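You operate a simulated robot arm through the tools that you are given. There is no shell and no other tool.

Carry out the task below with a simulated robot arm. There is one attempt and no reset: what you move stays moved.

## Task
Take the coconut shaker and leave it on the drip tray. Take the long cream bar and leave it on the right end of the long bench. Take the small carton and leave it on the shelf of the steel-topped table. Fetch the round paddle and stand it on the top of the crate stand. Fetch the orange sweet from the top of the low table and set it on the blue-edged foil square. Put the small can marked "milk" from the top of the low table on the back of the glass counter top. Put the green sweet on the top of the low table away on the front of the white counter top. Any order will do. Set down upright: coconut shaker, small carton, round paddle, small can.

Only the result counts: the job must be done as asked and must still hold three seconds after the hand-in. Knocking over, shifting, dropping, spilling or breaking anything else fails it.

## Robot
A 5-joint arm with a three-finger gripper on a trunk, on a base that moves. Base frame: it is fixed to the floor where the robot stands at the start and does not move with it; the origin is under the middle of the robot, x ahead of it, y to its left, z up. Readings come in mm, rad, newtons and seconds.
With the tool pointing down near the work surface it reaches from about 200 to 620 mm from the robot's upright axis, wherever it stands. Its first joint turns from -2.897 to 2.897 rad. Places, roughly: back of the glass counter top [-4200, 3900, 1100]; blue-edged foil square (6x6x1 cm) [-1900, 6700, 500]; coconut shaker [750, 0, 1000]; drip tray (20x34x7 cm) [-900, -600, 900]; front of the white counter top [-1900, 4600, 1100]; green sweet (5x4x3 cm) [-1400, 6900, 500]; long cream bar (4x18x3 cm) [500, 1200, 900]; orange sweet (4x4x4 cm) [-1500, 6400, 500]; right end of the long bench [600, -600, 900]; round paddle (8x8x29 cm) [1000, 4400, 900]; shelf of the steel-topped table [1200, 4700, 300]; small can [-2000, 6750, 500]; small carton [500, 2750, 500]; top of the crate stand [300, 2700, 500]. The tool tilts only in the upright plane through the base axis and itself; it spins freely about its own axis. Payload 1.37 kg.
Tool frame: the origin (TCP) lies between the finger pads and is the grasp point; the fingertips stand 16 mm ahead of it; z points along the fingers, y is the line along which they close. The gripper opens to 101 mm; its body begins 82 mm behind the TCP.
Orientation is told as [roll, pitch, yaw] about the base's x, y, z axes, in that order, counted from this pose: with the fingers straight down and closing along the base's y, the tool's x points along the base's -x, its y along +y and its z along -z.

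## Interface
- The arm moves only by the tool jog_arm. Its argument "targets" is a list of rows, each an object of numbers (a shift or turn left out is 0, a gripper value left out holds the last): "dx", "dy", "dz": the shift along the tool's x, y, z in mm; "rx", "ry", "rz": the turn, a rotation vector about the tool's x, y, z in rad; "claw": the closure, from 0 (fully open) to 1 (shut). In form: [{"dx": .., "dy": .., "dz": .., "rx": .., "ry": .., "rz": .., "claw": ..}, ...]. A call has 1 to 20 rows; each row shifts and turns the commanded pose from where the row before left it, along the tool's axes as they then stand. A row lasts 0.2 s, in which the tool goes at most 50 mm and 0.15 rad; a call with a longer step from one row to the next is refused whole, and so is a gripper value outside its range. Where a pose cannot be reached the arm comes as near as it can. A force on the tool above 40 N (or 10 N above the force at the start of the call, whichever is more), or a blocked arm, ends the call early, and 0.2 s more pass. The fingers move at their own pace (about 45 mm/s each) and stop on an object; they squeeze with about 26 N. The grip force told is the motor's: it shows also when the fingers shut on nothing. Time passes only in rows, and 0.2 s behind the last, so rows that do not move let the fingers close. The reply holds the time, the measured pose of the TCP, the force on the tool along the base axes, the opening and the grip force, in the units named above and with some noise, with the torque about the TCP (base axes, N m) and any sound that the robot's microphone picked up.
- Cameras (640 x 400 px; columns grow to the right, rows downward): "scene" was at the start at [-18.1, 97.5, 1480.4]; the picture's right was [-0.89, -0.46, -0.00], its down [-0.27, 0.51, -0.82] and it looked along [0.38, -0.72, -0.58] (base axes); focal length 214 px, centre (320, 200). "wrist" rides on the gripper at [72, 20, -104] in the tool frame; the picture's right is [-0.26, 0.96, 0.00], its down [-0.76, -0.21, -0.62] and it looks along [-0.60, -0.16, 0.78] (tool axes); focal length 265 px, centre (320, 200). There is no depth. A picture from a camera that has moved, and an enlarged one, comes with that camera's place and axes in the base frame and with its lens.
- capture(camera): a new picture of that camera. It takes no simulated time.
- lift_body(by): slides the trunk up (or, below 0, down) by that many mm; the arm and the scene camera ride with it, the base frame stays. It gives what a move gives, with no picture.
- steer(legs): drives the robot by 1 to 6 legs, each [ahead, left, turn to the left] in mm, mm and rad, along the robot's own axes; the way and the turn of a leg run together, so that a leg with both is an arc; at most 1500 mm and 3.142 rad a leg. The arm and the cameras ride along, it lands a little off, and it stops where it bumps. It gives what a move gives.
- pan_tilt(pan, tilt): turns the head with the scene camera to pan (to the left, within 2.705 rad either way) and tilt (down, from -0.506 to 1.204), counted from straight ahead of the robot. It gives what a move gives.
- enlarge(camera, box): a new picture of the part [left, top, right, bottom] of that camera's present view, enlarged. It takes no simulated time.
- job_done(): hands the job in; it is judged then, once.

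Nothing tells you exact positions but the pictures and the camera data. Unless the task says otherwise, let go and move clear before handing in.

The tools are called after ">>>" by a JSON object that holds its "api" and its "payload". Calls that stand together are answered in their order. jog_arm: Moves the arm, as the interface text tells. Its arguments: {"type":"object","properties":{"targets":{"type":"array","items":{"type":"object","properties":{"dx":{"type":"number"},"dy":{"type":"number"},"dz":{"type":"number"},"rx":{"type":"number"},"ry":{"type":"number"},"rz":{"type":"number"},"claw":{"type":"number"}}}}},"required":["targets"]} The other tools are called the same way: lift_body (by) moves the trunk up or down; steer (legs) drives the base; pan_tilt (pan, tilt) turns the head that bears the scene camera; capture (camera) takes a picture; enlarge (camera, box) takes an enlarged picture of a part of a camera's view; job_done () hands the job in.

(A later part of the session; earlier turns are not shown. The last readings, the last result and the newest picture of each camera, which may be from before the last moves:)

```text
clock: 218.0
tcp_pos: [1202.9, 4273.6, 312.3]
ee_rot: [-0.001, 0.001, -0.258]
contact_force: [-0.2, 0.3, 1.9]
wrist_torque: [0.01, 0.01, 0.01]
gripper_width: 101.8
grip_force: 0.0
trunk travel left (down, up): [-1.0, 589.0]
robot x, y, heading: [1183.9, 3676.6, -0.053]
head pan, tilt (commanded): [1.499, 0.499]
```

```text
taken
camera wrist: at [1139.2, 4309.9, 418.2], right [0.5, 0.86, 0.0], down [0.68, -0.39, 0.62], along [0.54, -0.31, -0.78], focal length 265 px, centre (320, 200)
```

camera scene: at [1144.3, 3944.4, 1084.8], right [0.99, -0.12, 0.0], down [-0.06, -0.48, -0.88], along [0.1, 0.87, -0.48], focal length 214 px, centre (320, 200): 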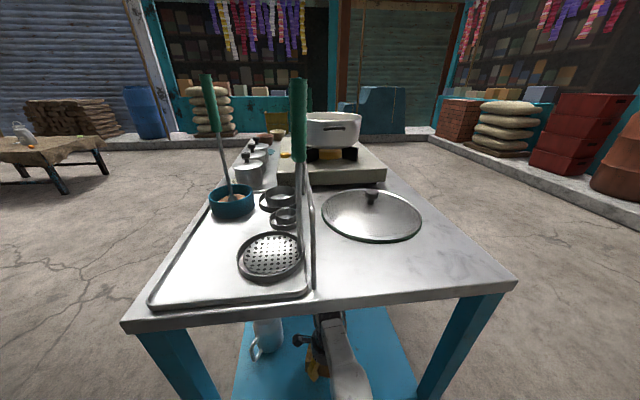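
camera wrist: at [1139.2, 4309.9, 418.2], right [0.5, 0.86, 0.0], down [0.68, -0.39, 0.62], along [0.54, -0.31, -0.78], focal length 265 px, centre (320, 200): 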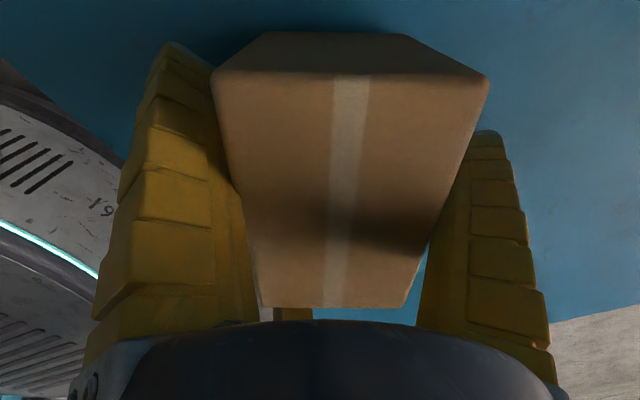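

Before leaving I need to know how much room there is between the forearm and the table top. I look down at the arm.

>>> {"api": "pan_tilt", "payload": {"pan": 1.3, "tilt": 1.0}}

>>> {"api": "capture", "payload": {"camera": "scene"}}

```text
clock: 219.0
tcp_pos: [1204.3, 4272.2, 312.2]
ee_rot: [0.0, -0.002, -0.258]
contact_force: [0.3, 1.1, 2.0]
wrist_torque: [0.02, -0.03, -0.02]
gripper_width: 101.5
grip_force: 0.1
trunk travel left (down, up): [-1.0, 589.0]
robot x, y, heading: [1181.1, 3674.6, -0.048]
head pan, tilt (commanded): [1.3, 1.0]
```

```text
taken
camera scene: at [1155.3, 3920.1, 1043.9], right [0.95, -0.31, 0.0], down [-0.26, -0.8, -0.54], along [0.17, 0.51, -0.84], focal length 214 px, centre (320, 200)
```

scene: 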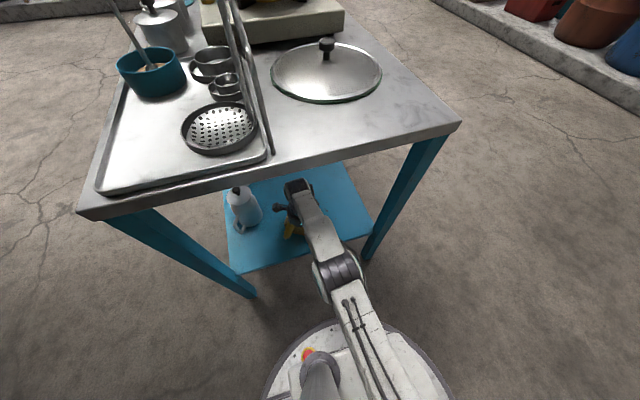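

The table top is actually at z≈806, so there is room to raise the hand above the carton. I turn the tool back to where it had no contact and rise slowly.

>>> {"api": "jog_arm", "payload": {"targets": [{"rz": -0.1}, {"rz": -0.1}, {"rz": -0.08}, {}]}}

>>> {"api": "jog_arm", "payload": {"targets": [{"dz": -6}, {"dz": -6}, {"dz": -6}, {}]}}

>>> {"api": "capture", "payload": {"camera": "wrist"}}

```text
clock: 220.0
tcp_pos: [1201.0, 4272.0, 311.8]
ee_rot: [0.0, 0.0, 0.025]
contact_force: [-0.1, 0.0, 0.5]
wrist_torque: [0.01, 0.0, 0.0]
gripper_width: 101.1
grip_force: 0.0
trunk travel left (down, up): [-1.0, 589.0]
robot x, y, heading: [1184.0, 3675.3, -0.049]
head pan, tilt (commanded): [1.3, 1.0]
```

```text
clock: 221.0
tcp_pos: [1203.5, 4271.7, 330.9]
ee_rot: [0.0, 0.0, 0.02]
contact_force: [0.4, 0.4, -0.4]
wrist_torque: [0.0, -0.01, 0.01]
gripper_width: 100.4
grip_force: 0.0
trunk travel left (down, up): [-1.0, 589.0]
robot x, y, heading: [1185.0, 3674.2, -0.046]
head pan, tilt (commanded): [1.3, 1.0]
```

```text
taken
camera wrist: at [1131.5, 4289.9, 436.7], right [0.24, 0.97, 0.0], down [0.76, -0.19, 0.62], along [0.6, -0.15, -0.78], focal length 265 px, centre (320, 200)
```

wrist: 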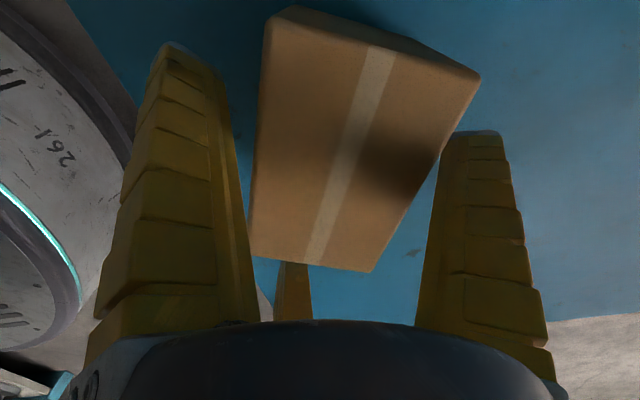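

The carton stands on the shelf and the fingers are free of it. I continue upward to clear its top.

>>> {"api": "jog_arm", "payload": {"targets": [{"dz": -12}, {"dz": -12}, {"dz": -12}, {}]}}

>>> {"api": "capture", "payload": {"camera": "scene"}}

>>> {"api": "jog_arm", "payload": {"targets": [{"dz": -10}, {"dz": -10}, {}]}}

>>> {"api": "capture", "payload": {"camera": "wrist"}}

```text
clock: 222.0
tcp_pos: [1203.2, 4272.1, 365.4]
ee_rot: [0.001, 0.001, 0.021]
contact_force: [0.4, 0.2, -0.9]
wrist_torque: [0.02, 0.01, 0.0]
gripper_width: 100.6
grip_force: 0.0
trunk travel left (down, up): [-1.0, 589.0]
robot x, y, heading: [1185.3, 3677.9, -0.047]
head pan, tilt (commanded): [1.3, 1.0]
```

```text
taken
camera scene: at [1155.3, 3920.2, 1043.8], right [0.95, -0.31, 0.0], down [-0.26, -0.8, -0.54], along [0.17, 0.51, -0.84], focal length 214 px, centre (320, 200)
```

scene: 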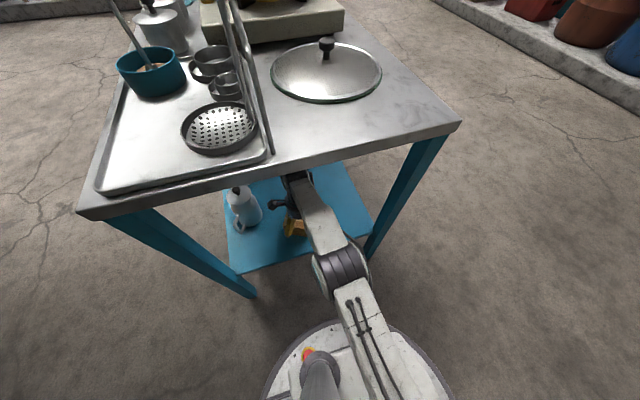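

```text
clock: 222.8
tcp_pos: [1202.5, 4272.1, 384.6]
ee_rot: [0.0, 0.002, 0.022]
contact_force: [0.3, 0.9, 0.0]
wrist_torque: [0.0, -0.02, -0.01]
gripper_width: 100.4
grip_force: 0.0
trunk travel left (down, up): [-1.0, 589.0]
robot x, y, heading: [1183.0, 3677.6, -0.043]
head pan, tilt (commanded): [1.3, 1.0]
```

```text
taken
camera wrist: at [1130.8, 4289.8, 490.9], right [0.24, 0.97, 0.0], down [0.76, -0.19, 0.62], along [0.6, -0.15, -0.78], focal length 265 px, centre (320, 200)
```

wrist: 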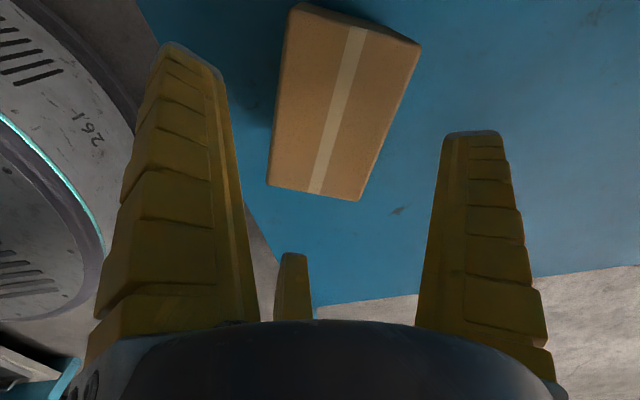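

The fingertips are above the carton's top. Pulling the arm in would lift the forearm against the table, so instead I raise 5 mm more and drive the base straight away from the table.

>>> {"api": "jog_arm", "payload": {"targets": [{"dz": -5}, {}]}}

>>> {"api": "steer", "payload": {"legs": [[0, -150, 0]]}}

>>> {"api": "capture", "payload": {"camera": "scene"}}

>>> {"api": "capture", "payload": {"camera": "wrist"}}

```text
clock: 223.4
tcp_pos: [1202.3, 4272.8, 391.5]
ee_rot: [0.001, 0.0, 0.023]
contact_force: [-0.2, -0.2, 0.0]
wrist_torque: [0.0, 0.04, -0.01]
gripper_width: 100.6
grip_force: 0.0
trunk travel left (down, up): [-1.0, 589.0]
robot x, y, heading: [1181.4, 3673.3, -0.05]
head pan, tilt (commanded): [1.3, 1.0]
```

```text
clock: 224.8
tcp_pos: [1193.8, 4118.3, 389.9]
ee_rot: [0.001, 0.0, 0.026]
contact_force: [-0.1, 0.3, 0.1]
wrist_torque: [0.04, 0.02, 0.01]
gripper_width: 100.6
grip_force: 0.1
trunk travel left (down, up): [-1.0, 589.0]
robot x, y, heading: [1173.0, 3523.3, -0.044]
head pan, tilt (commanded): [1.3, 1.0]
```

```text
taken
camera scene: at [1147.3, 3766.1, 1043.8], right [0.95, -0.31, 0.0], down [-0.26, -0.8, -0.54], along [0.17, 0.51, -0.84], focal length 214 px, centre (320, 200)
```

scene: 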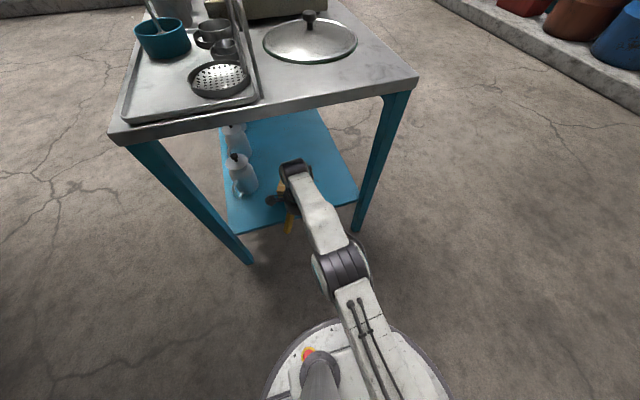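

```text
taken
camera wrist: at [1121.4, 4135.9, 496.1], right [0.24, 0.97, 0.0], down [0.76, -0.19, 0.62], along [0.6, -0.15, -0.78], focal length 265 px, centre (320, 200)
```

wrist: 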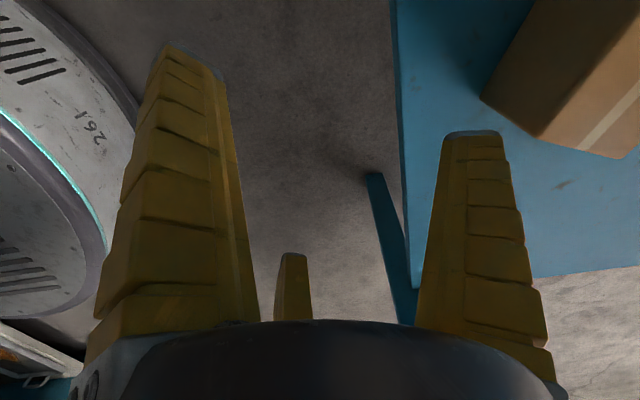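

The carton stays standing on the shelf. I back off further, raise the trunk, and look at the tools on the table top.

>>> {"api": "steer", "payload": {"legs": [[0, -180, 0]]}}

>>> {"api": "pan_tilt", "payload": {"pan": 1.5, "tilt": 0.5}}

>>> {"api": "capture", "payload": {"camera": "scene"}}

>>> {"api": "enlarge", "payload": {"camera": "scene", "box": [200, 160, 440, 310]}}

```text
clock: 226.3
tcp_pos: [1187.7, 3934.0, 390.2]
ee_rot: [0.0, 0.0, 0.023]
contact_force: [0.0, -0.3, -1.3]
wrist_torque: [0.0, 0.03, 0.01]
gripper_width: 100.4
grip_force: 0.0
trunk travel left (down, up): [-1.0, 589.0]
robot x, y, heading: [1168.0, 3336.6, -0.046]
head pan, tilt (commanded): [1.3, 1.0]
```

```text
clock: 227.2
tcp_pos: [1186.9, 3934.8, 391.1]
ee_rot: [0.001, 0.0, 0.02]
contact_force: [0.3, -0.2, -0.3]
wrist_torque: [-0.03, -0.04, 0.01]
gripper_width: 100.7
grip_force: 0.1
trunk travel left (down, up): [-1.0, 589.0]
robot x, y, heading: [1167.9, 3337.2, -0.048]
head pan, tilt (commanded): [1.499, 0.499]
```

```text
taken
camera scene: at [1128.9, 3606.7, 1084.8], right [0.99, -0.12, 0.0], down [-0.06, -0.48, -0.88], along [0.11, 0.87, -0.48], focal length 214 px, centre (320, 200)
```

scene: 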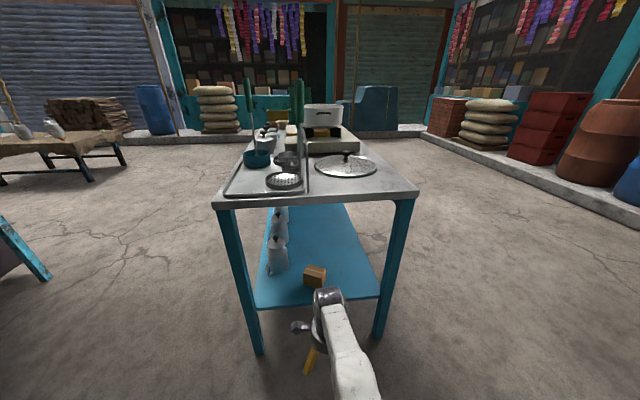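

```text
2.67 times, centred on (320, 235) of scene
camera zoom: at [1128.9, 3606.7, 1084.8], right [0.99, -0.12, 0.0], down [-0.06, -0.48, -0.88], along [0.11, 0.87, -0.48], focal length 572 px, centre (320, 107)
```

zoom: 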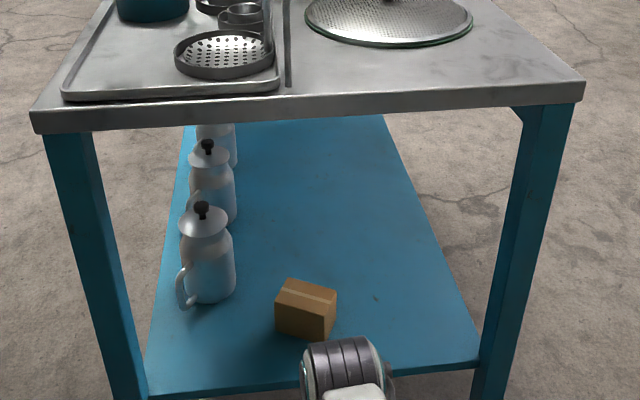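

The carton is upright on the shelf. Now the round paddle: I raise the trunk to see the green-handled tools on the table top.

>>> {"api": "lift_body", "payload": {"by": 406}}

>>> {"api": "steer", "payload": {"legs": [[-150, 150, 0.047]]}}

>>> {"api": "pan_tilt", "payload": {"pan": 1.5, "tilt": 0.7}}

>>> {"api": "capture", "payload": {"camera": "scene"}}

>>> {"api": "enlarge", "payload": {"camera": "scene", "box": [256, 100, 416, 200]}}

```text
refused: 406 is not a number from -400 to 400
```

```text
clock: 228.9
tcp_pos: [1015.2, 4089.3, 390.7]
ee_rot: [0.0, 0.001, 0.066]
contact_force: [-0.2, -0.1, -0.2]
wrist_torque: [-0.02, -0.02, 0.0]
gripper_width: 100.7
grip_force: 0.0
trunk travel left (down, up): [-1.0, 589.0]
robot x, y, heading: [1026.9, 3493.4, -0.002]
head pan, tilt (commanded): [1.499, 0.499]
```

```text
clock: 229.6
tcp_pos: [1015.8, 4090.2, 389.9]
ee_rot: [0.001, 0.002, 0.068]
contact_force: [-0.5, -0.2, -0.5]
wrist_torque: [0.01, 0.0, -0.01]
gripper_width: 100.6
grip_force: 0.1
trunk travel left (down, up): [-1.0, 589.0]
robot x, y, heading: [1029.3, 3494.5, -0.003]
head pan, tilt (commanded): [1.499, 0.7]
```

```text
taken
camera scene: at [971.7, 3753.6, 1067.2], right [1.0, -0.07, 0.0], down [-0.05, -0.64, -0.77], along [0.06, 0.76, -0.64], focal length 214 px, centre (320, 200)
```

scene: 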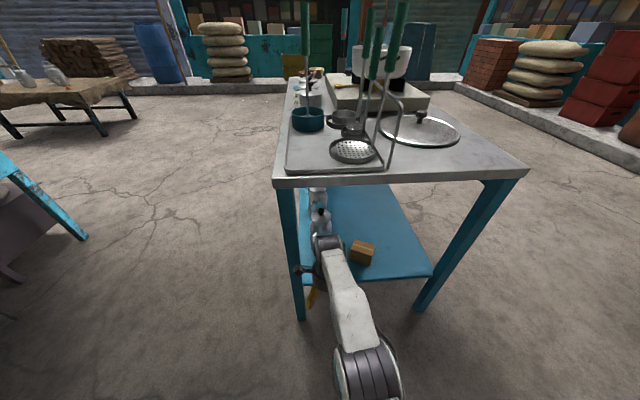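

```text
4.00 times, centred on (336, 150) of scene
camera zoom: at [971.7, 3753.6, 1067.2], right [1.0, -0.07, 0.0], down [-0.05, -0.64, -0.77], along [0.06, 0.76, -0.64], focal length 858 px, centre (256, 400)
```

zoom: 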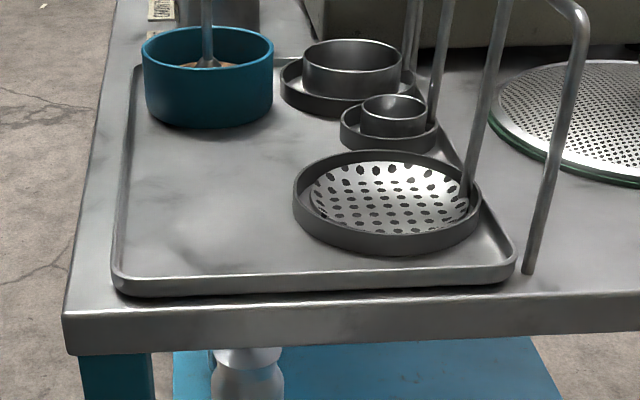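

The hand is still partly below the table edge, so I first back away, then raise the trunk for a clear view of the tools.

>>> {"api": "steer", "payload": {"legs": [[0, -150, 0]]}}

>>> {"api": "lift_body", "payload": {"by": 400}}

>>> {"api": "pan_tilt", "payload": {"pan": 1.5, "tilt": 0.6}}

>>> {"api": "capture", "payload": {"camera": "scene"}}

>>> {"api": "enlarge", "payload": {"camera": "scene", "box": [256, 120, 416, 220]}}

```text
clock: 231.0
tcp_pos: [1013.2, 3937.5, 389.7]
ee_rot: [0.0, -0.001, 0.069]
contact_force: [0.0, 0.3, -0.8]
wrist_torque: [-0.01, 0.0, 0.01]
gripper_width: 100.3
grip_force: 0.0
trunk travel left (down, up): [-1.0, 589.0]
robot x, y, heading: [1022.2, 3339.3, -0.001]
head pan, tilt (commanded): [1.499, 0.7]
```

```text
clock: 234.8
tcp_pos: [1013.0, 3938.5, 790.9]
ee_rot: [0.0, 0.0, 0.068]
contact_force: [0.4, 0.7, 0.0]
wrist_torque: [0.03, -0.01, -0.02]
gripper_width: 100.6
grip_force: 0.1
trunk travel left (down, up): [-401.0, 189.0]
robot x, y, heading: [1020.1, 3340.6, -0.003]
head pan, tilt (commanded): [1.499, 0.7]
```

```text
clock: 235.5
tcp_pos: [1014.3, 3938.2, 790.4]
ee_rot: [0.001, 0.001, 0.07]
contact_force: [0.0, 0.3, 0.1]
wrist_torque: [-0.01, 0.01, 0.01]
gripper_width: 100.7
grip_force: 0.1
trunk travel left (down, up): [-401.0, 189.0]
robot x, y, heading: [1023.8, 3338.9, -0.002]
head pan, tilt (commanded): [1.499, 0.6]
```

```text
taken
camera scene: at [971.3, 3605.2, 1475.8], right [1.0, -0.07, 0.0], down [-0.04, -0.56, -0.82], along [0.06, 0.82, -0.57], focal length 214 px, centre (320, 200)
```

scene: 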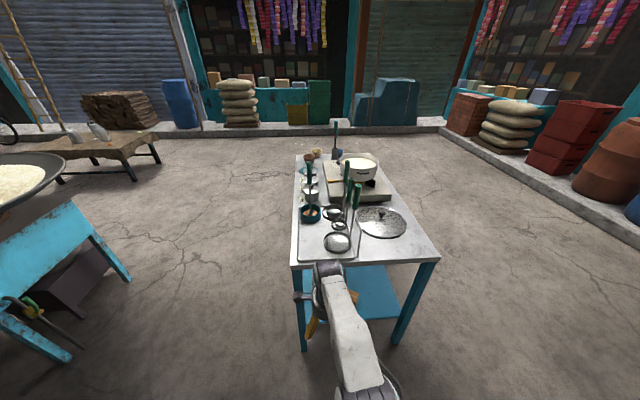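

```text
4.00 times, centred on (336, 170) of scene
camera zoom: at [971.3, 3605.2, 1475.8], right [1.0, -0.07, 0.0], down [-0.04, -0.56, -0.82], along [0.06, 0.82, -0.57], focal length 858 px, centre (256, 320)
```

zoom: 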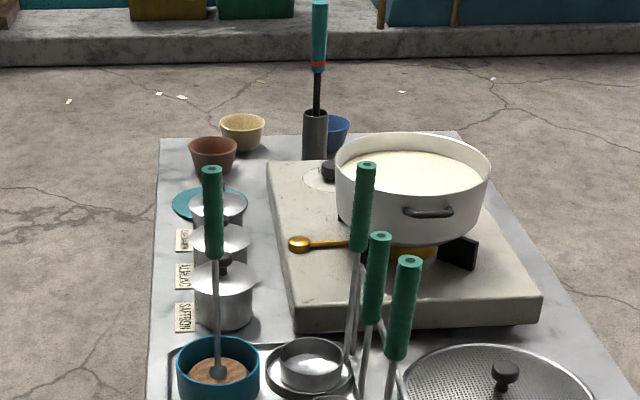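

I'll enlarge each tool further to tell the round paddle apart from the ladles and the skimmer.

>>> {"api": "enlarge", "payload": {"camera": "scene", "box": [296, 195, 360, 235]}}

>>> {"api": "enlarge", "payload": {"camera": "scene", "box": [290, 200, 370, 250]}}

>>> {"api": "capture", "payload": {"camera": "wrist"}}

```text
10.00 times, centred on (328, 215) of scene
camera zoom: at [971.3, 3605.2, 1475.8], right [1.0, -0.07, 0.0], down [-0.04, -0.56, -0.82], along [0.06, 0.82, -0.57], focal length 2145 px, centre (240, 50)
```

zoom: 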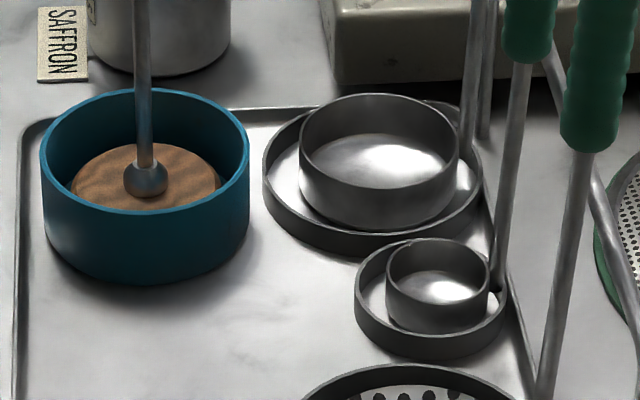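

```text
8.00 times, centred on (330, 225) of scene
camera zoom: at [971.3, 3605.2, 1475.8], right [1.0, -0.07, 0.0], down [-0.04, -0.56, -0.82], along [0.06, 0.82, -0.57], focal length 1716 px, centre (240, 0)
```

zoom: 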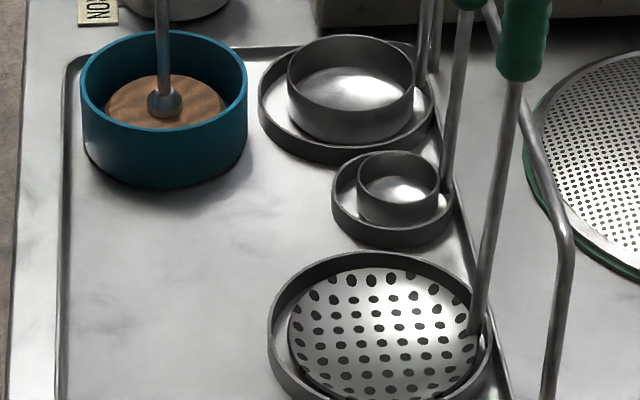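

```text
taken
camera wrist: at [941.4, 3952.5, 896.1], right [0.2, 0.98, 0.0], down [0.77, -0.15, 0.62], along [0.61, -0.12, -0.78], focal length 265 px, centre (320, 200)
```

wrist: 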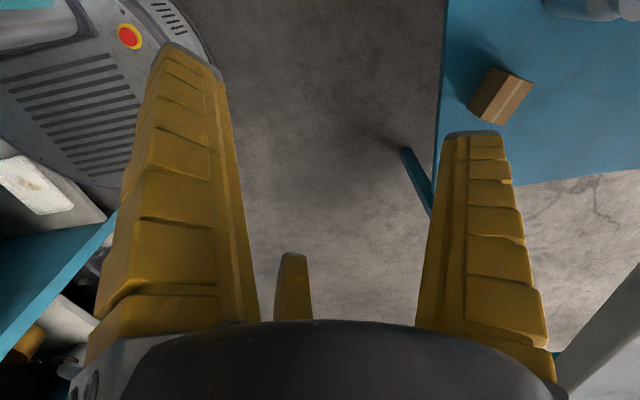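

The round paddle is the tool with the round wooden disc and a vertical green handle, standing in the teal cup near [986, 4427] with its top at z≈1100. I'll approach from the table's left side: back off, bring the arm to the front and high, then drive alongside.

>>> {"api": "steer", "payload": {"legs": [[-430, 0, 0]]}}

>>> {"api": "jog_arm", "payload": {"targets": [{"dx": -16.95, "dy": -36.05, "dz": -25}, {"dx": -16.95, "dy": -36.05, "dz": -25}, {"dx": -16.95, "dy": -36.05, "dz": -25}, {"dx": -16.95, "dy": -36.05, "dz": -25}, {"dx": -16.95, "dy": -36.05, "dz": -25}, {"dx": -16.95, "dy": -36.05, "dz": -25}, {"dx": -16.95, "dy": -36.05, "dz": -25}, {"dx": -16.95, "dy": -36.05, "dz": -25}, {"dx": -16.95, "dy": -36.05, "dz": -25}, {"dx": -16.95, "dy": -36.05, "dz": -25}, {"dx": -7.1, "dy": -42.3, "dz": -18}, {"dx": -7.1, "dy": -42.3, "dz": -18}, {"dx": -7.1, "dy": -42.3, "dz": -18}, {"dx": -7.1, "dy": -42.3, "dz": -18}, {"dx": -7.1, "dy": -42.3, "dz": -18}, {"dx": -7.1, "dy": -42.3, "dz": -18}, {}]}}

>>> {"api": "steer", "payload": {"legs": [[0, 540, 0], [0, 540, 0]]}}

>>> {"api": "pan_tilt", "payload": {"pan": -0.2, "tilt": 0.6}}

>>> {"api": "capture", "payload": {"camera": "scene"}}

```text
clock: 238.1
tcp_pos: [590.3, 3939.4, 789.7]
ee_rot: [0.002, -0.001, 0.061]
contact_force: [0.0, 0.0, -0.6]
wrist_torque: [-0.02, 0.02, 0.01]
gripper_width: 100.5
grip_force: 0.1
trunk travel left (down, up): [-401.0, 189.0]
robot x, y, heading: [591.7, 3341.6, -0.008]
head pan, tilt (commanded): [1.499, 0.6]
```

```text
clock: 241.7
tcp_pos: [840.2, 3339.4, 1148.0]
ee_rot: [-0.001, 0.001, 0.061]
contact_force: [0.1, -0.3, 0.1]
wrist_torque: [0.02, 0.04, 0.0]
gripper_width: 100.7
grip_force: 0.1
trunk travel left (down, up): [-401.0, 189.0]
robot x, y, heading: [595.7, 3343.7, -0.005]
head pan, tilt (commanded): [1.499, 0.6]
```

```text
clock: 247.7
tcp_pos: [850.0, 4445.4, 1146.9]
ee_rot: [-0.001, 0.0, 0.061]
contact_force: [-0.4, 0.3, 0.8]
wrist_torque: [0.01, 0.0, -0.01]
gripper_width: 100.8
grip_force: 0.0
trunk travel left (down, up): [-401.0, 189.0]
robot x, y, heading: [603.9, 4447.8, -0.01]
head pan, tilt (commanded): [1.499, 0.6]
```

```text
clock: 249.4
tcp_pos: [850.0, 4446.2, 1148.0]
ee_rot: [-0.001, 0.001, 0.06]
contact_force: [-0.7, 0.1, -0.4]
wrist_torque: [0.04, 0.04, 0.06]
gripper_width: 100.6
grip_force: 0.0
trunk travel left (down, up): [-401.0, 189.0]
robot x, y, heading: [604.9, 4448.8, -0.009]
head pan, tilt (commanded): [-0.201, 0.6]
```

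```text
taken
camera scene: at [634.0, 4607.4, 1475.9], right [-0.21, -0.98, 0.0], down [-0.55, 0.12, -0.83], along [0.81, -0.17, -0.56], focal length 214 px, centre (320, 200)
```

scene: 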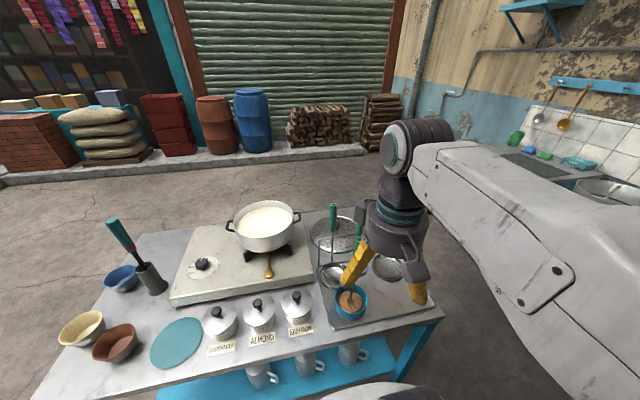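

I'm beside the table now. Let me see the paddle in the wrist view.

>>> {"api": "capture", "payload": {"camera": "wrist"}}

>>> {"api": "enlarge", "payload": {"camera": "scene", "box": [280, 200, 440, 300]}}

```text
taken
camera wrist: at [777.9, 4461.0, 1252.7], right [0.2, 0.98, 0.0], down [0.77, -0.16, 0.62], along [0.61, -0.13, -0.78], focal length 265 px, centre (320, 200)
```

wrist: 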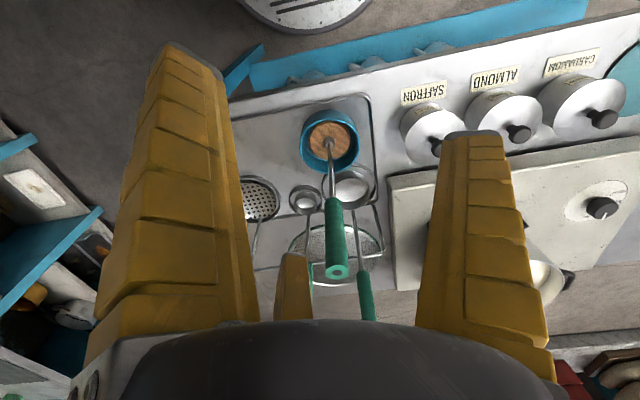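

```text
4.00 times, centred on (360, 250) of scene
camera zoom: at [634.0, 4607.4, 1475.9], right [-0.21, -0.98, 0.0], down [-0.55, 0.12, -0.83], along [0.81, -0.17, -0.56], focal length 858 px, centre (160, 0)
```

zoom: 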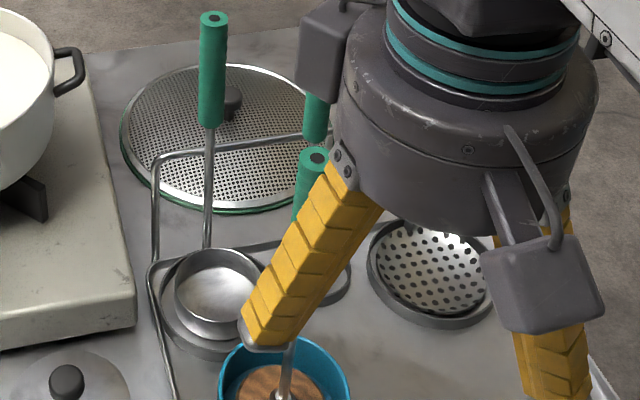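

The paddle's handle is vertical at about [984, 4434] with its top at z≈1098. I move above it at safe height and check the alignment.

>>> {"api": "jog_arm", "payload": {"targets": [{"dx": -44, "dy": -6.5}, {"dx": -44, "dy": -6.5}, {"dx": -44, "dy": -6.4}, {}]}}

>>> {"api": "capture", "payload": {"camera": "wrist"}}

>>> {"api": "enlarge", "payload": {"camera": "scene", "box": [280, 150, 440, 250]}}

```text
clock: 250.4
tcp_pos: [979.6, 4431.3, 1147.1]
ee_rot: [0.001, 0.001, 0.062]
contact_force: [0.0, -0.1, -0.2]
wrist_torque: [-0.02, 0.01, -0.04]
gripper_width: 100.7
grip_force: 0.1
trunk travel left (down, up): [-401.0, 189.0]
robot x, y, heading: [605.4, 4446.8, -0.007]
head pan, tilt (commanded): [-0.201, 0.6]
```

```text
taken
camera wrist: at [907.4, 4447.4, 1252.9], right [0.2, 0.98, 0.0], down [0.77, -0.16, 0.62], along [0.61, -0.13, -0.78], focal length 265 px, centre (320, 200)
```

wrist: 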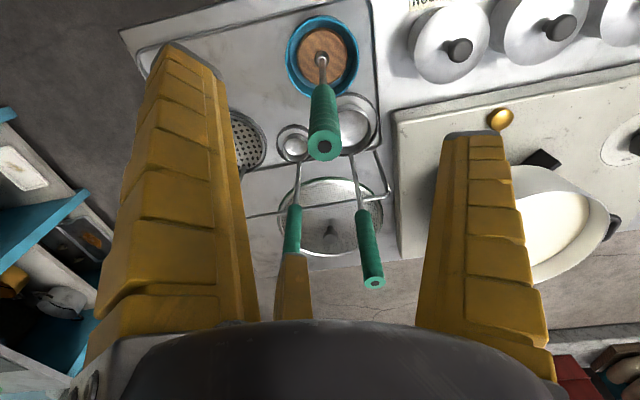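

```text
4.00 times, centred on (360, 200) of scene
camera zoom: at [634.1, 4607.4, 1475.9], right [-0.21, -0.98, 0.0], down [-0.55, 0.12, -0.83], along [0.81, -0.17, -0.56], focal length 858 px, centre (160, 200)
```

zoom: 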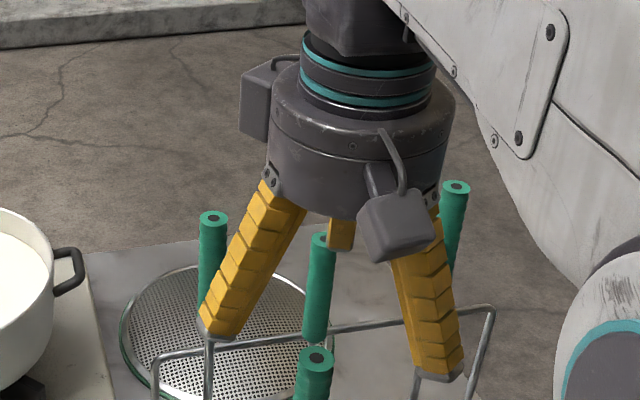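

The handle is within 4 mm of the tool's axis and the other handles are over 140 mm away. I descend around the handle and close.

>>> {"api": "jog_arm", "payload": {"targets": [{"dx": -4, "dy": 2.6, "dz": 20}, {"dz": 25}, {"dz": 25}, {"dz": 25}, {}]}}

>>> {"api": "capture", "payload": {"camera": "wrist"}}

>>> {"api": "jog_arm", "payload": {"targets": [{"claw": 0.3}, {"claw": 0.5}, {"claw": 0.7}, {"claw": 0.9}, {"claw": 1}, {}, {}, {}]}}

>>> {"api": "capture", "payload": {"camera": "wrist"}}

```text
clock: 251.6
tcp_pos: [983.8, 4437.4, 1051.4]
ee_rot: [-0.001, 0.0, 0.06]
contact_force: [0.0, 0.6, 0.9]
wrist_torque: [0.02, -0.01, 0.02]
gripper_width: 100.5
grip_force: 0.1
trunk travel left (down, up): [-401.0, 189.0]
robot x, y, heading: [606.4, 4445.3, -0.012]
head pan, tilt (commanded): [-0.201, 0.6]
```

```text
taken
camera wrist: at [911.5, 4452.5, 1156.6], right [0.2, 0.98, 0.0], down [0.77, -0.16, 0.62], along [0.61, -0.13, -0.78], focal length 265 px, centre (320, 200)
```

wrist: 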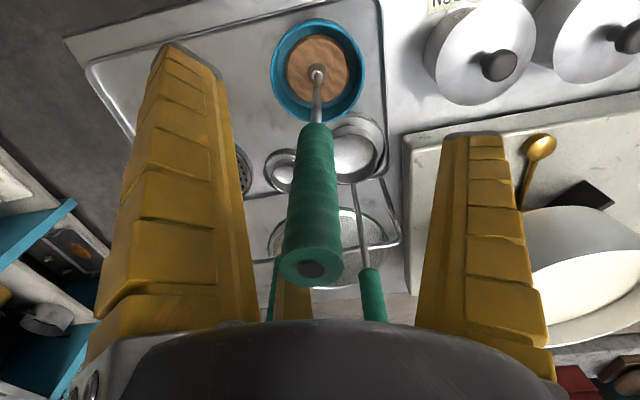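

```text
clock: 253.4
tcp_pos: [984.2, 4437.0, 1053.1]
ee_rot: [-0.002, -0.002, 0.06]
contact_force: [-0.2, -1.8, 9.5]
wrist_torque: [-0.11, 0.03, -0.03]
gripper_width: 17.9
grip_force: 25.6
trunk travel left (down, up): [-401.0, 189.0]
robot x, y, heading: [608.7, 4449.6, -0.009]
head pan, tilt (commanded): [-0.201, 0.6]
```

```text
taken
camera wrist: at [911.0, 4452.2, 1157.6], right [0.2, 0.98, 0.0], down [0.77, -0.16, 0.62], along [0.61, -0.13, -0.78], focal length 265 px, centre (320, 200)
```

wrist: 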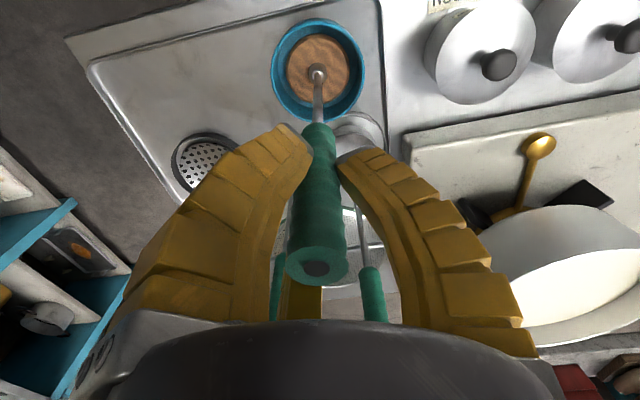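

The handle is gripped. I lift the paddle straight up out of its cup.

>>> {"api": "jog_arm", "payload": {"targets": [{"dz": -8}, {"dz": -12}, {"dz": -20}, {"dz": -25}, {"dz": -25}, {"dz": -25}, {}]}}

>>> {"api": "capture", "payload": {"camera": "wrist"}}

>>> {"api": "capture", "payload": {"camera": "scene"}}

```text
clock: 255.0
tcp_pos: [986.2, 4437.6, 1165.7]
ee_rot: [0.001, 0.001, 0.062]
contact_force: [-0.8, -0.5, -2.9]
wrist_torque: [0.02, -0.02, 0.05]
gripper_width: 14.8
grip_force: 26.2
trunk travel left (down, up): [-401.0, 189.0]
robot x, y, heading: [604.6, 4449.0, -0.005]
head pan, tilt (commanded): [-0.201, 0.6]
```

```text
taken
camera wrist: at [913.2, 4452.0, 1272.1], right [0.2, 0.98, 0.0], down [0.77, -0.16, 0.62], along [0.61, -0.13, -0.78], focal length 265 px, centre (320, 200)
```

wrist: 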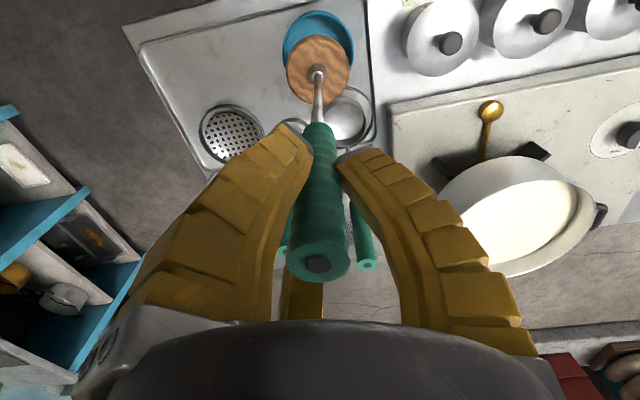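

```text
taken
camera scene: at [634.3, 4607.3, 1475.8], right [-0.21, -0.98, 0.0], down [-0.55, 0.12, -0.83], along [0.81, -0.17, -0.56], focal length 214 px, centre (320, 200)
```

scene: 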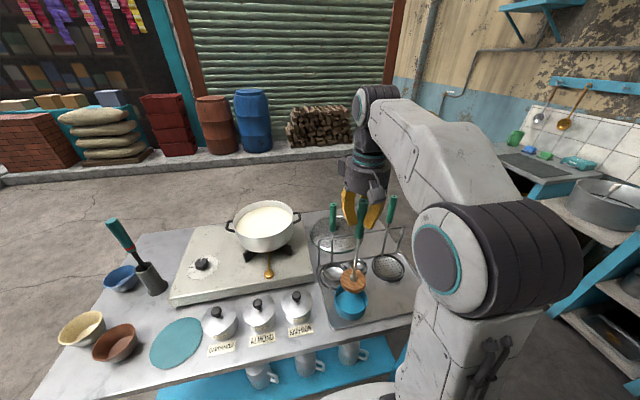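

The paddle is clear of its cup. I back away from the table and drive to the crate stand with it.

>>> {"api": "steer", "payload": {"legs": [[-350, 0, 0], [-150, -600, 0], [0, -600, 0]]}}

>>> {"api": "capture", "payload": {"camera": "wrist"}}

>>> {"api": "pan_tilt", "payload": {"pan": -0.9, "tilt": 0.7}}

>>> {"api": "capture", "payload": {"camera": "scene"}}

```text
clock: 263.3
tcp_pos: [485.9, 3256.3, 1166.2]
ee_rot: [-0.001, 0.0, 0.077]
contact_force: [0.5, -0.6, -2.5]
wrist_torque: [-0.02, 0.01, 0.02]
gripper_width: 14.3
grip_force: 26.3
trunk travel left (down, up): [-401.0, 189.0]
robot x, y, heading: [107.0, 3266.1, 0.005]
head pan, tilt (commanded): [-0.201, 0.6]
```

```text
taken
camera wrist: at [413.3, 3269.5, 1271.8], right [0.19, 0.98, 0.0], down [0.77, -0.15, 0.62], along [0.61, -0.12, -0.78], focal length 265 px, centre (320, 200)
```

wrist: 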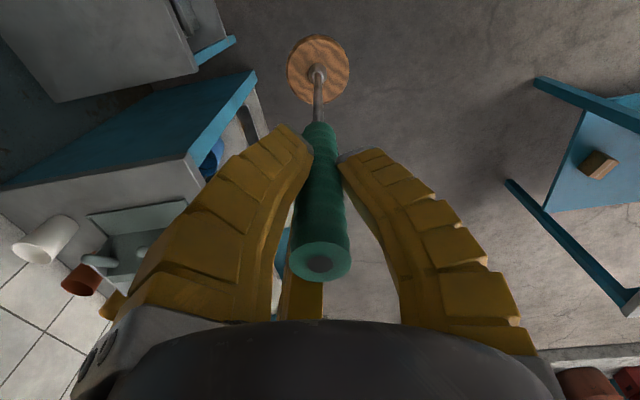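

```text
clock: 264.3
tcp_pos: [485.6, 3255.9, 1166.2]
ee_rot: [-0.001, 0.0, 0.077]
contact_force: [0.5, -0.5, -3.2]
wrist_torque: [-0.04, -0.01, 0.01]
gripper_width: 14.0
grip_force: 26.5
trunk travel left (down, up): [-401.0, 189.0]
robot x, y, heading: [102.4, 3263.5, 0.008]
head pan, tilt (commanded): [-0.901, 0.7]
```

```text
taken
camera scene: at [98.7, 3372.1, 1467.2], right [-0.78, -0.63, 0.0], down [-0.4, 0.5, -0.77], along [0.48, -0.6, -0.64], focal length 214 px, centre (320, 200)
```

scene: 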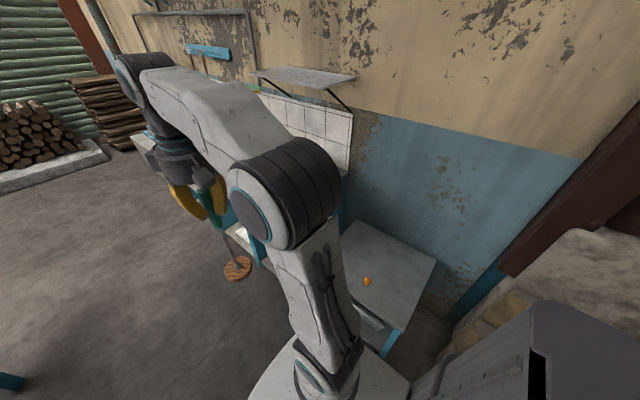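

The paddle hangs straight. I swing the arm over the crate stand's free area near [385, 2820].

>>> {"api": "jog_arm", "payload": {"targets": [{"dx": 13.4, "dy": -42.7, "dz": 6}, {"dx": 13.4, "dy": -42.7, "dz": 6}, {"dx": 13.4, "dy": -42.7, "dz": 6}, {"dx": 13.4, "dy": -42.7, "dz": 6}, {"dx": 13.4, "dy": -42.7, "dz": 6}, {"dx": 13.4, "dy": -42.7, "dz": 6}, {"dx": 13.4, "dy": -42.7, "dz": 6}, {"dx": 13.4, "dy": -42.7, "dz": 6}, {"dx": 13.4, "dy": -42.7, "dz": 6}, {"dx": 13.4, "dy": -42.7, "dz": 6}, {}]}}

>>> {"api": "capture", "payload": {"camera": "wrist"}}

>>> {"api": "lift_body", "payload": {"by": -290}}

>>> {"api": "capture", "payload": {"camera": "wrist"}}

>>> {"api": "capture", "payload": {"camera": "scene"}}

```text
clock: 266.7
tcp_pos: [383.7, 2818.9, 1106.4]
ee_rot: [0.003, 0.0, 0.078]
contact_force: [0.8, -0.4, -2.4]
wrist_torque: [0.01, -0.02, -0.01]
gripper_width: 14.7
grip_force: 26.1
trunk travel left (down, up): [-401.0, 189.0]
robot x, y, heading: [105.0, 3263.2, 0.007]
head pan, tilt (commanded): [-0.901, 0.7]
```

```text
taken
camera wrist: at [311.1, 2833.1, 1212.1], right [0.19, 0.98, 0.0], down [0.77, -0.15, 0.62], along [0.61, -0.12, -0.78], focal length 265 px, centre (320, 200)
```

wrist: 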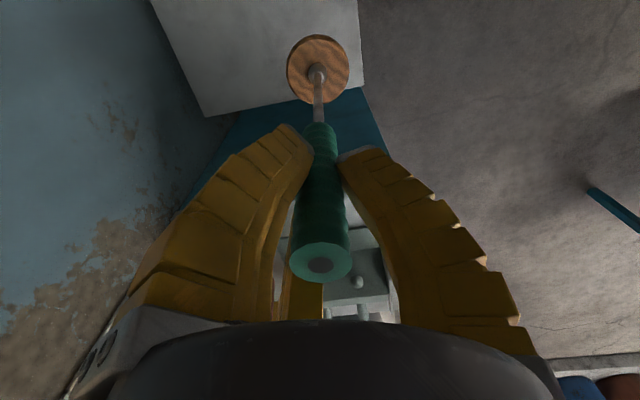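

```text
clock: 269.7
tcp_pos: [384.6, 2820.3, 818.3]
ee_rot: [-0.002, -0.002, 0.077]
contact_force: [0.3, 0.9, -2.7]
wrist_torque: [0.04, -0.02, -0.03]
gripper_width: 14.6
grip_force: 26.2
trunk travel left (down, up): [-111.0, 479.0]
robot x, y, heading: [106.3, 3263.6, 0.006]
head pan, tilt (commanded): [-0.901, 0.7]
```

```text
taken
camera wrist: at [311.4, 2833.3, 922.3], right [0.19, 0.98, 0.0], down [0.77, -0.15, 0.62], along [0.61, -0.12, -0.78], focal length 265 px, centre (320, 200)
```

wrist: 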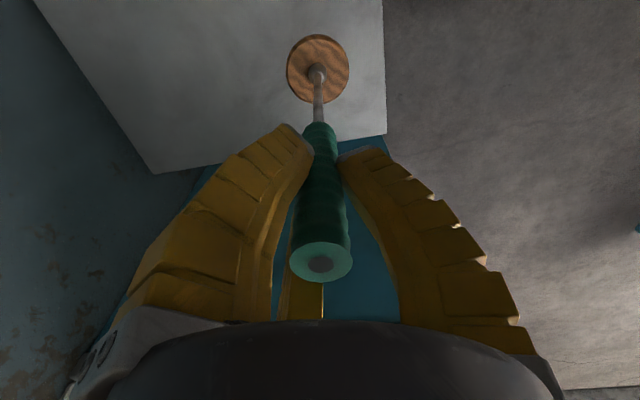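

```text
taken
camera scene: at [98.5, 3371.8, 1177.3], right [-0.78, -0.63, 0.0], down [-0.4, 0.5, -0.76], along [0.48, -0.6, -0.64], focal length 214 px, centre (320, 200)
```

scene: 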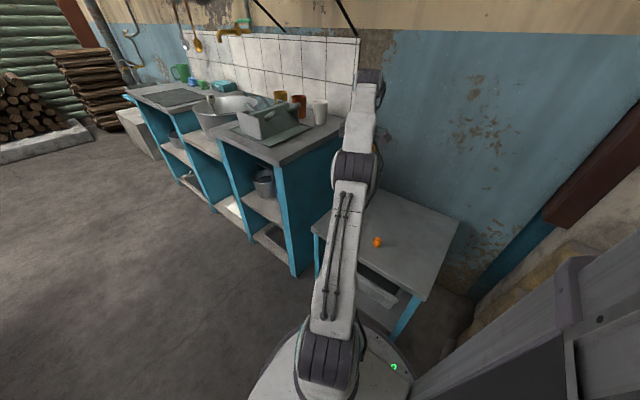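

Paddle is over the free area of the stand. I lower it and feel for contact at about z=740.

>>> {"api": "jog_arm", "payload": {"targets": [{"dz": 25}, {"dz": 20}, {"dz": 15}, {}]}}

>>> {"api": "jog_arm", "payload": {"targets": [{"dz": 4}, {"dz": 3}, {"dz": 3}, {}]}}

```text
clock: 270.7
tcp_pos: [382.8, 2821.8, 756.1]
ee_rot: [0.0, -0.001, 0.075]
contact_force: [0.2, -0.8, -3.4]
wrist_torque: [0.0, 0.0, -0.01]
gripper_width: 14.0
grip_force: 26.1
trunk travel left (down, up): [-111.0, 479.0]
robot x, y, heading: [106.8, 3262.6, 0.005]
head pan, tilt (commanded): [-0.901, 0.7]
```

```text
clock: 271.7
tcp_pos: [382.6, 2819.4, 746.8]
ee_rot: [0.0, 0.0, 0.076]
contact_force: [-0.4, 0.2, -2.8]
wrist_torque: [0.02, 0.0, -0.01]
gripper_width: 14.3
grip_force: 25.9
trunk travel left (down, up): [-111.0, 479.0]
robot x, y, heading: [104.4, 3259.9, 0.003]
head pan, tilt (commanded): [-0.901, 0.7]
```

>>> {"api": "jog_arm", "payload": {"targets": [{"dz": 2}, {"dz": 2}, {"dz": 2}, {}]}}

>>> {"api": "jog_arm", "payload": {"targets": [{"dz": 1.5}, {"dz": 1.5}, {}]}}

```text
clock: 272.7
tcp_pos: [384.2, 2818.7, 743.3]
ee_rot: [-0.002, -0.001, 0.077]
contact_force: [0.3, -2.2, 11.1]
wrist_torque: [0.03, -0.01, -0.01]
gripper_width: 18.3
grip_force: 26.0
trunk travel left (down, up): [-111.0, 479.0]
robot x, y, heading: [107.0, 3264.7, 0.008]
head pan, tilt (commanded): [-0.901, 0.7]
```

```text
clock: 273.5
tcp_pos: [383.6, 2820.4, 741.2]
ee_rot: [-0.004, -0.001, 0.074]
contact_force: [1.9, -5.0, 21.8]
wrist_torque: [-0.36, -0.01, -0.01]
gripper_width: 23.7
grip_force: 26.3
trunk travel left (down, up): [-111.0, 479.0]
robot x, y, heading: [107.8, 3263.4, 0.007]
head pan, tilt (commanded): [-0.901, 0.7]
```

The disc is on the stand. I ease the force off and open the fingers evenly.

>>> {"api": "jog_arm", "payload": {"targets": [{"dz": -2}, {}]}}

>>> {"api": "capture", "payload": {"camera": "wrist"}}

```text
clock: 274.1
tcp_pos: [382.6, 2818.9, 742.8]
ee_rot: [0.001, 0.0, 0.077]
contact_force: [1.3, -3.0, 19.0]
wrist_torque: [0.01, -0.04, 0.0]
gripper_width: 21.5
grip_force: 25.9
trunk travel left (down, up): [-111.0, 479.0]
robot x, y, heading: [100.7, 3259.6, 0.009]
head pan, tilt (commanded): [-0.901, 0.7]
```

```text
taken
camera wrist: at [310.7, 2833.5, 846.7], right [0.19, 0.98, 0.0], down [0.77, -0.15, 0.62], along [0.61, -0.12, -0.78], focal length 265 px, centre (320, 200)
```

wrist: 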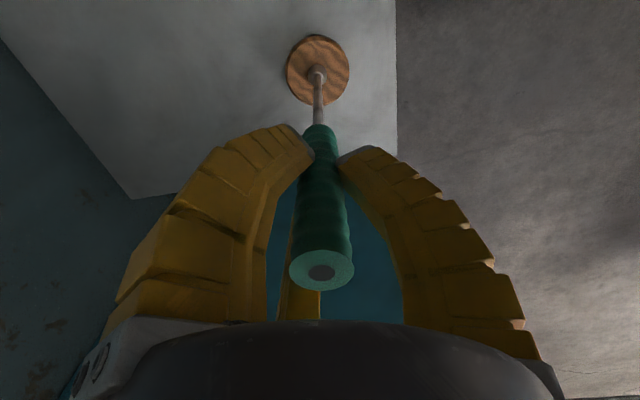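

>>> {"api": "jog_arm", "payload": {"targets": [{"dz": -2}, {}]}}

>>> {"api": "jog_arm", "payload": {"targets": [{"claw": 0.75}, {"claw": 0.7}, {"claw": 0.62}, {"claw": 0.5}, {"claw": 0.35}, {"claw": 0.2}, {"claw": 0.05}, {"claw": 0}, {}]}}

>>> {"api": "capture", "payload": {"camera": "wrist"}}

```text
clock: 274.7
tcp_pos: [382.9, 2820.0, 742.4]
ee_rot: [0.0, 0.0, 0.075]
contact_force: [0.4, -1.9, 12.6]
wrist_torque: [-0.03, 0.02, 0.01]
gripper_width: 18.6
grip_force: 26.3
trunk travel left (down, up): [-111.0, 479.0]
robot x, y, heading: [103.1, 3260.9, 0.004]
head pan, tilt (commanded): [-0.901, 0.7]
```

```text
clock: 276.7
tcp_pos: [383.2, 2819.0, 742.3]
ee_rot: [0.0, 0.001, 0.075]
contact_force: [0.3, 0.2, 0.8]
wrist_torque: [0.01, 0.0, 0.0]
gripper_width: 100.6
grip_force: 0.1
trunk travel left (down, up): [-111.0, 479.0]
robot x, y, heading: [104.3, 3260.3, 0.003]
head pan, tilt (commanded): [-0.901, 0.7]
```

```text
taken
camera wrist: at [311.3, 2833.0, 847.8], right [0.19, 0.98, 0.0], down [0.77, -0.15, 0.62], along [0.61, -0.12, -0.78], focal length 265 px, centre (320, 200)
```

wrist: 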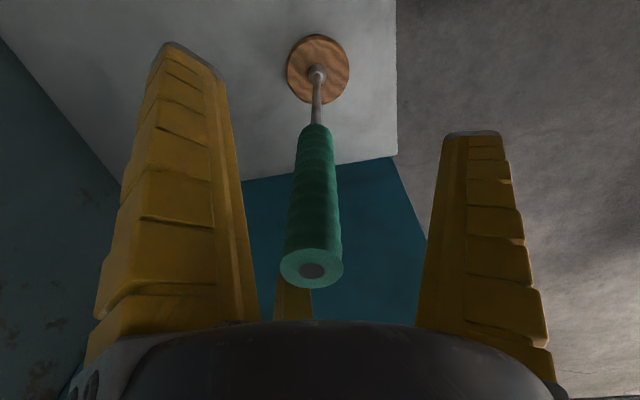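

The paddle stands by itself on the stand. I raise the hand straight up past the handle.

>>> {"api": "jog_arm", "payload": {"targets": [{"dz": -15}, {"dz": -20}, {"dz": -25}, {"dz": -25}, {"dz": -25}, {}]}}

>>> {"api": "capture", "payload": {"camera": "wrist"}}

```text
clock: 278.1
tcp_pos: [379.9, 2832.3, 841.0]
ee_rot: [-0.001, 0.0, 0.074]
contact_force: [0.9, -0.3, -0.7]
wrist_torque: [-0.02, 0.03, 0.04]
gripper_width: 100.5
grip_force: 0.0
out of reach, approached as far as the arm can: row 5
trunk travel left (down, up): [-111.0, 479.0]
robot x, y, heading: [103.5, 3263.5, 0.002]
head pan, tilt (commanded): [-0.901, 0.7]
```

```text
taken
camera wrist: at [307.5, 2845.8, 946.6], right [0.19, 0.98, 0.0], down [0.77, -0.15, 0.62], along [0.61, -0.12, -0.78], focal length 265 px, centre (320, 200)
```

wrist: 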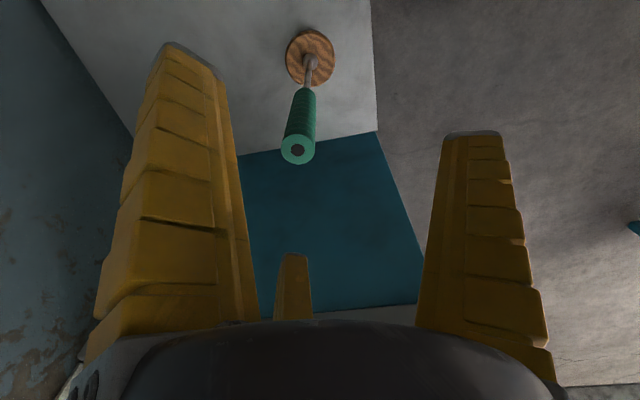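

The paddle stands upright. I raise the trunk, retract the arm, and take one more look at the stand from the scene camera.

>>> {"api": "lift_body", "payload": {"by": 290}}

>>> {"api": "jog_arm", "payload": {"targets": [{"dy": 48}, {"dy": 48}, {"dy": 48}, {"dy": 48}, {"dy": 48}, {"dy": 48}, {"dy": 48}, {"dy": 48}, {"dy": 48}, {}]}}

>>> {"api": "capture", "payload": {"camera": "scene"}}

```text
clock: 281.0
tcp_pos: [379.9, 2832.2, 1130.2]
ee_rot: [-0.001, -0.002, 0.078]
contact_force: [0.6, 0.3, -0.2]
wrist_torque: [-0.02, 0.01, 0.0]
gripper_width: 100.6
grip_force: 0.0
trunk travel left (down, up): [-401.0, 189.0]
robot x, y, heading: [103.6, 3268.1, 0.006]
head pan, tilt (commanded): [-0.901, 0.7]
```

```text
clock: 283.2
tcp_pos: [346.7, 3264.9, 1130.0]
ee_rot: [0.0, -0.002, 0.077]
contact_force: [-0.4, -0.4, 0.2]
wrist_torque: [0.02, -0.02, -0.01]
gripper_width: 100.5
grip_force: 0.1
trunk travel left (down, up): [-401.0, 189.0]
robot x, y, heading: [104.7, 3262.7, 0.004]
head pan, tilt (commanded): [-0.901, 0.7]
```

```text
taken
camera scene: at [98.3, 3372.1, 1467.2], right [-0.78, -0.63, 0.0], down [-0.4, 0.5, -0.77], along [0.48, -0.6, -0.64], focal length 214 px, centre (320, 200)
```

scene: 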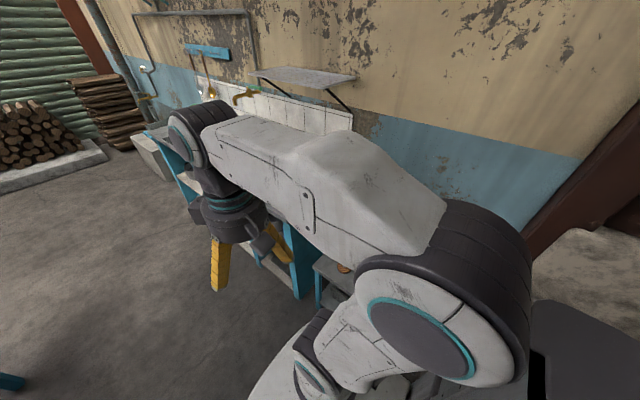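

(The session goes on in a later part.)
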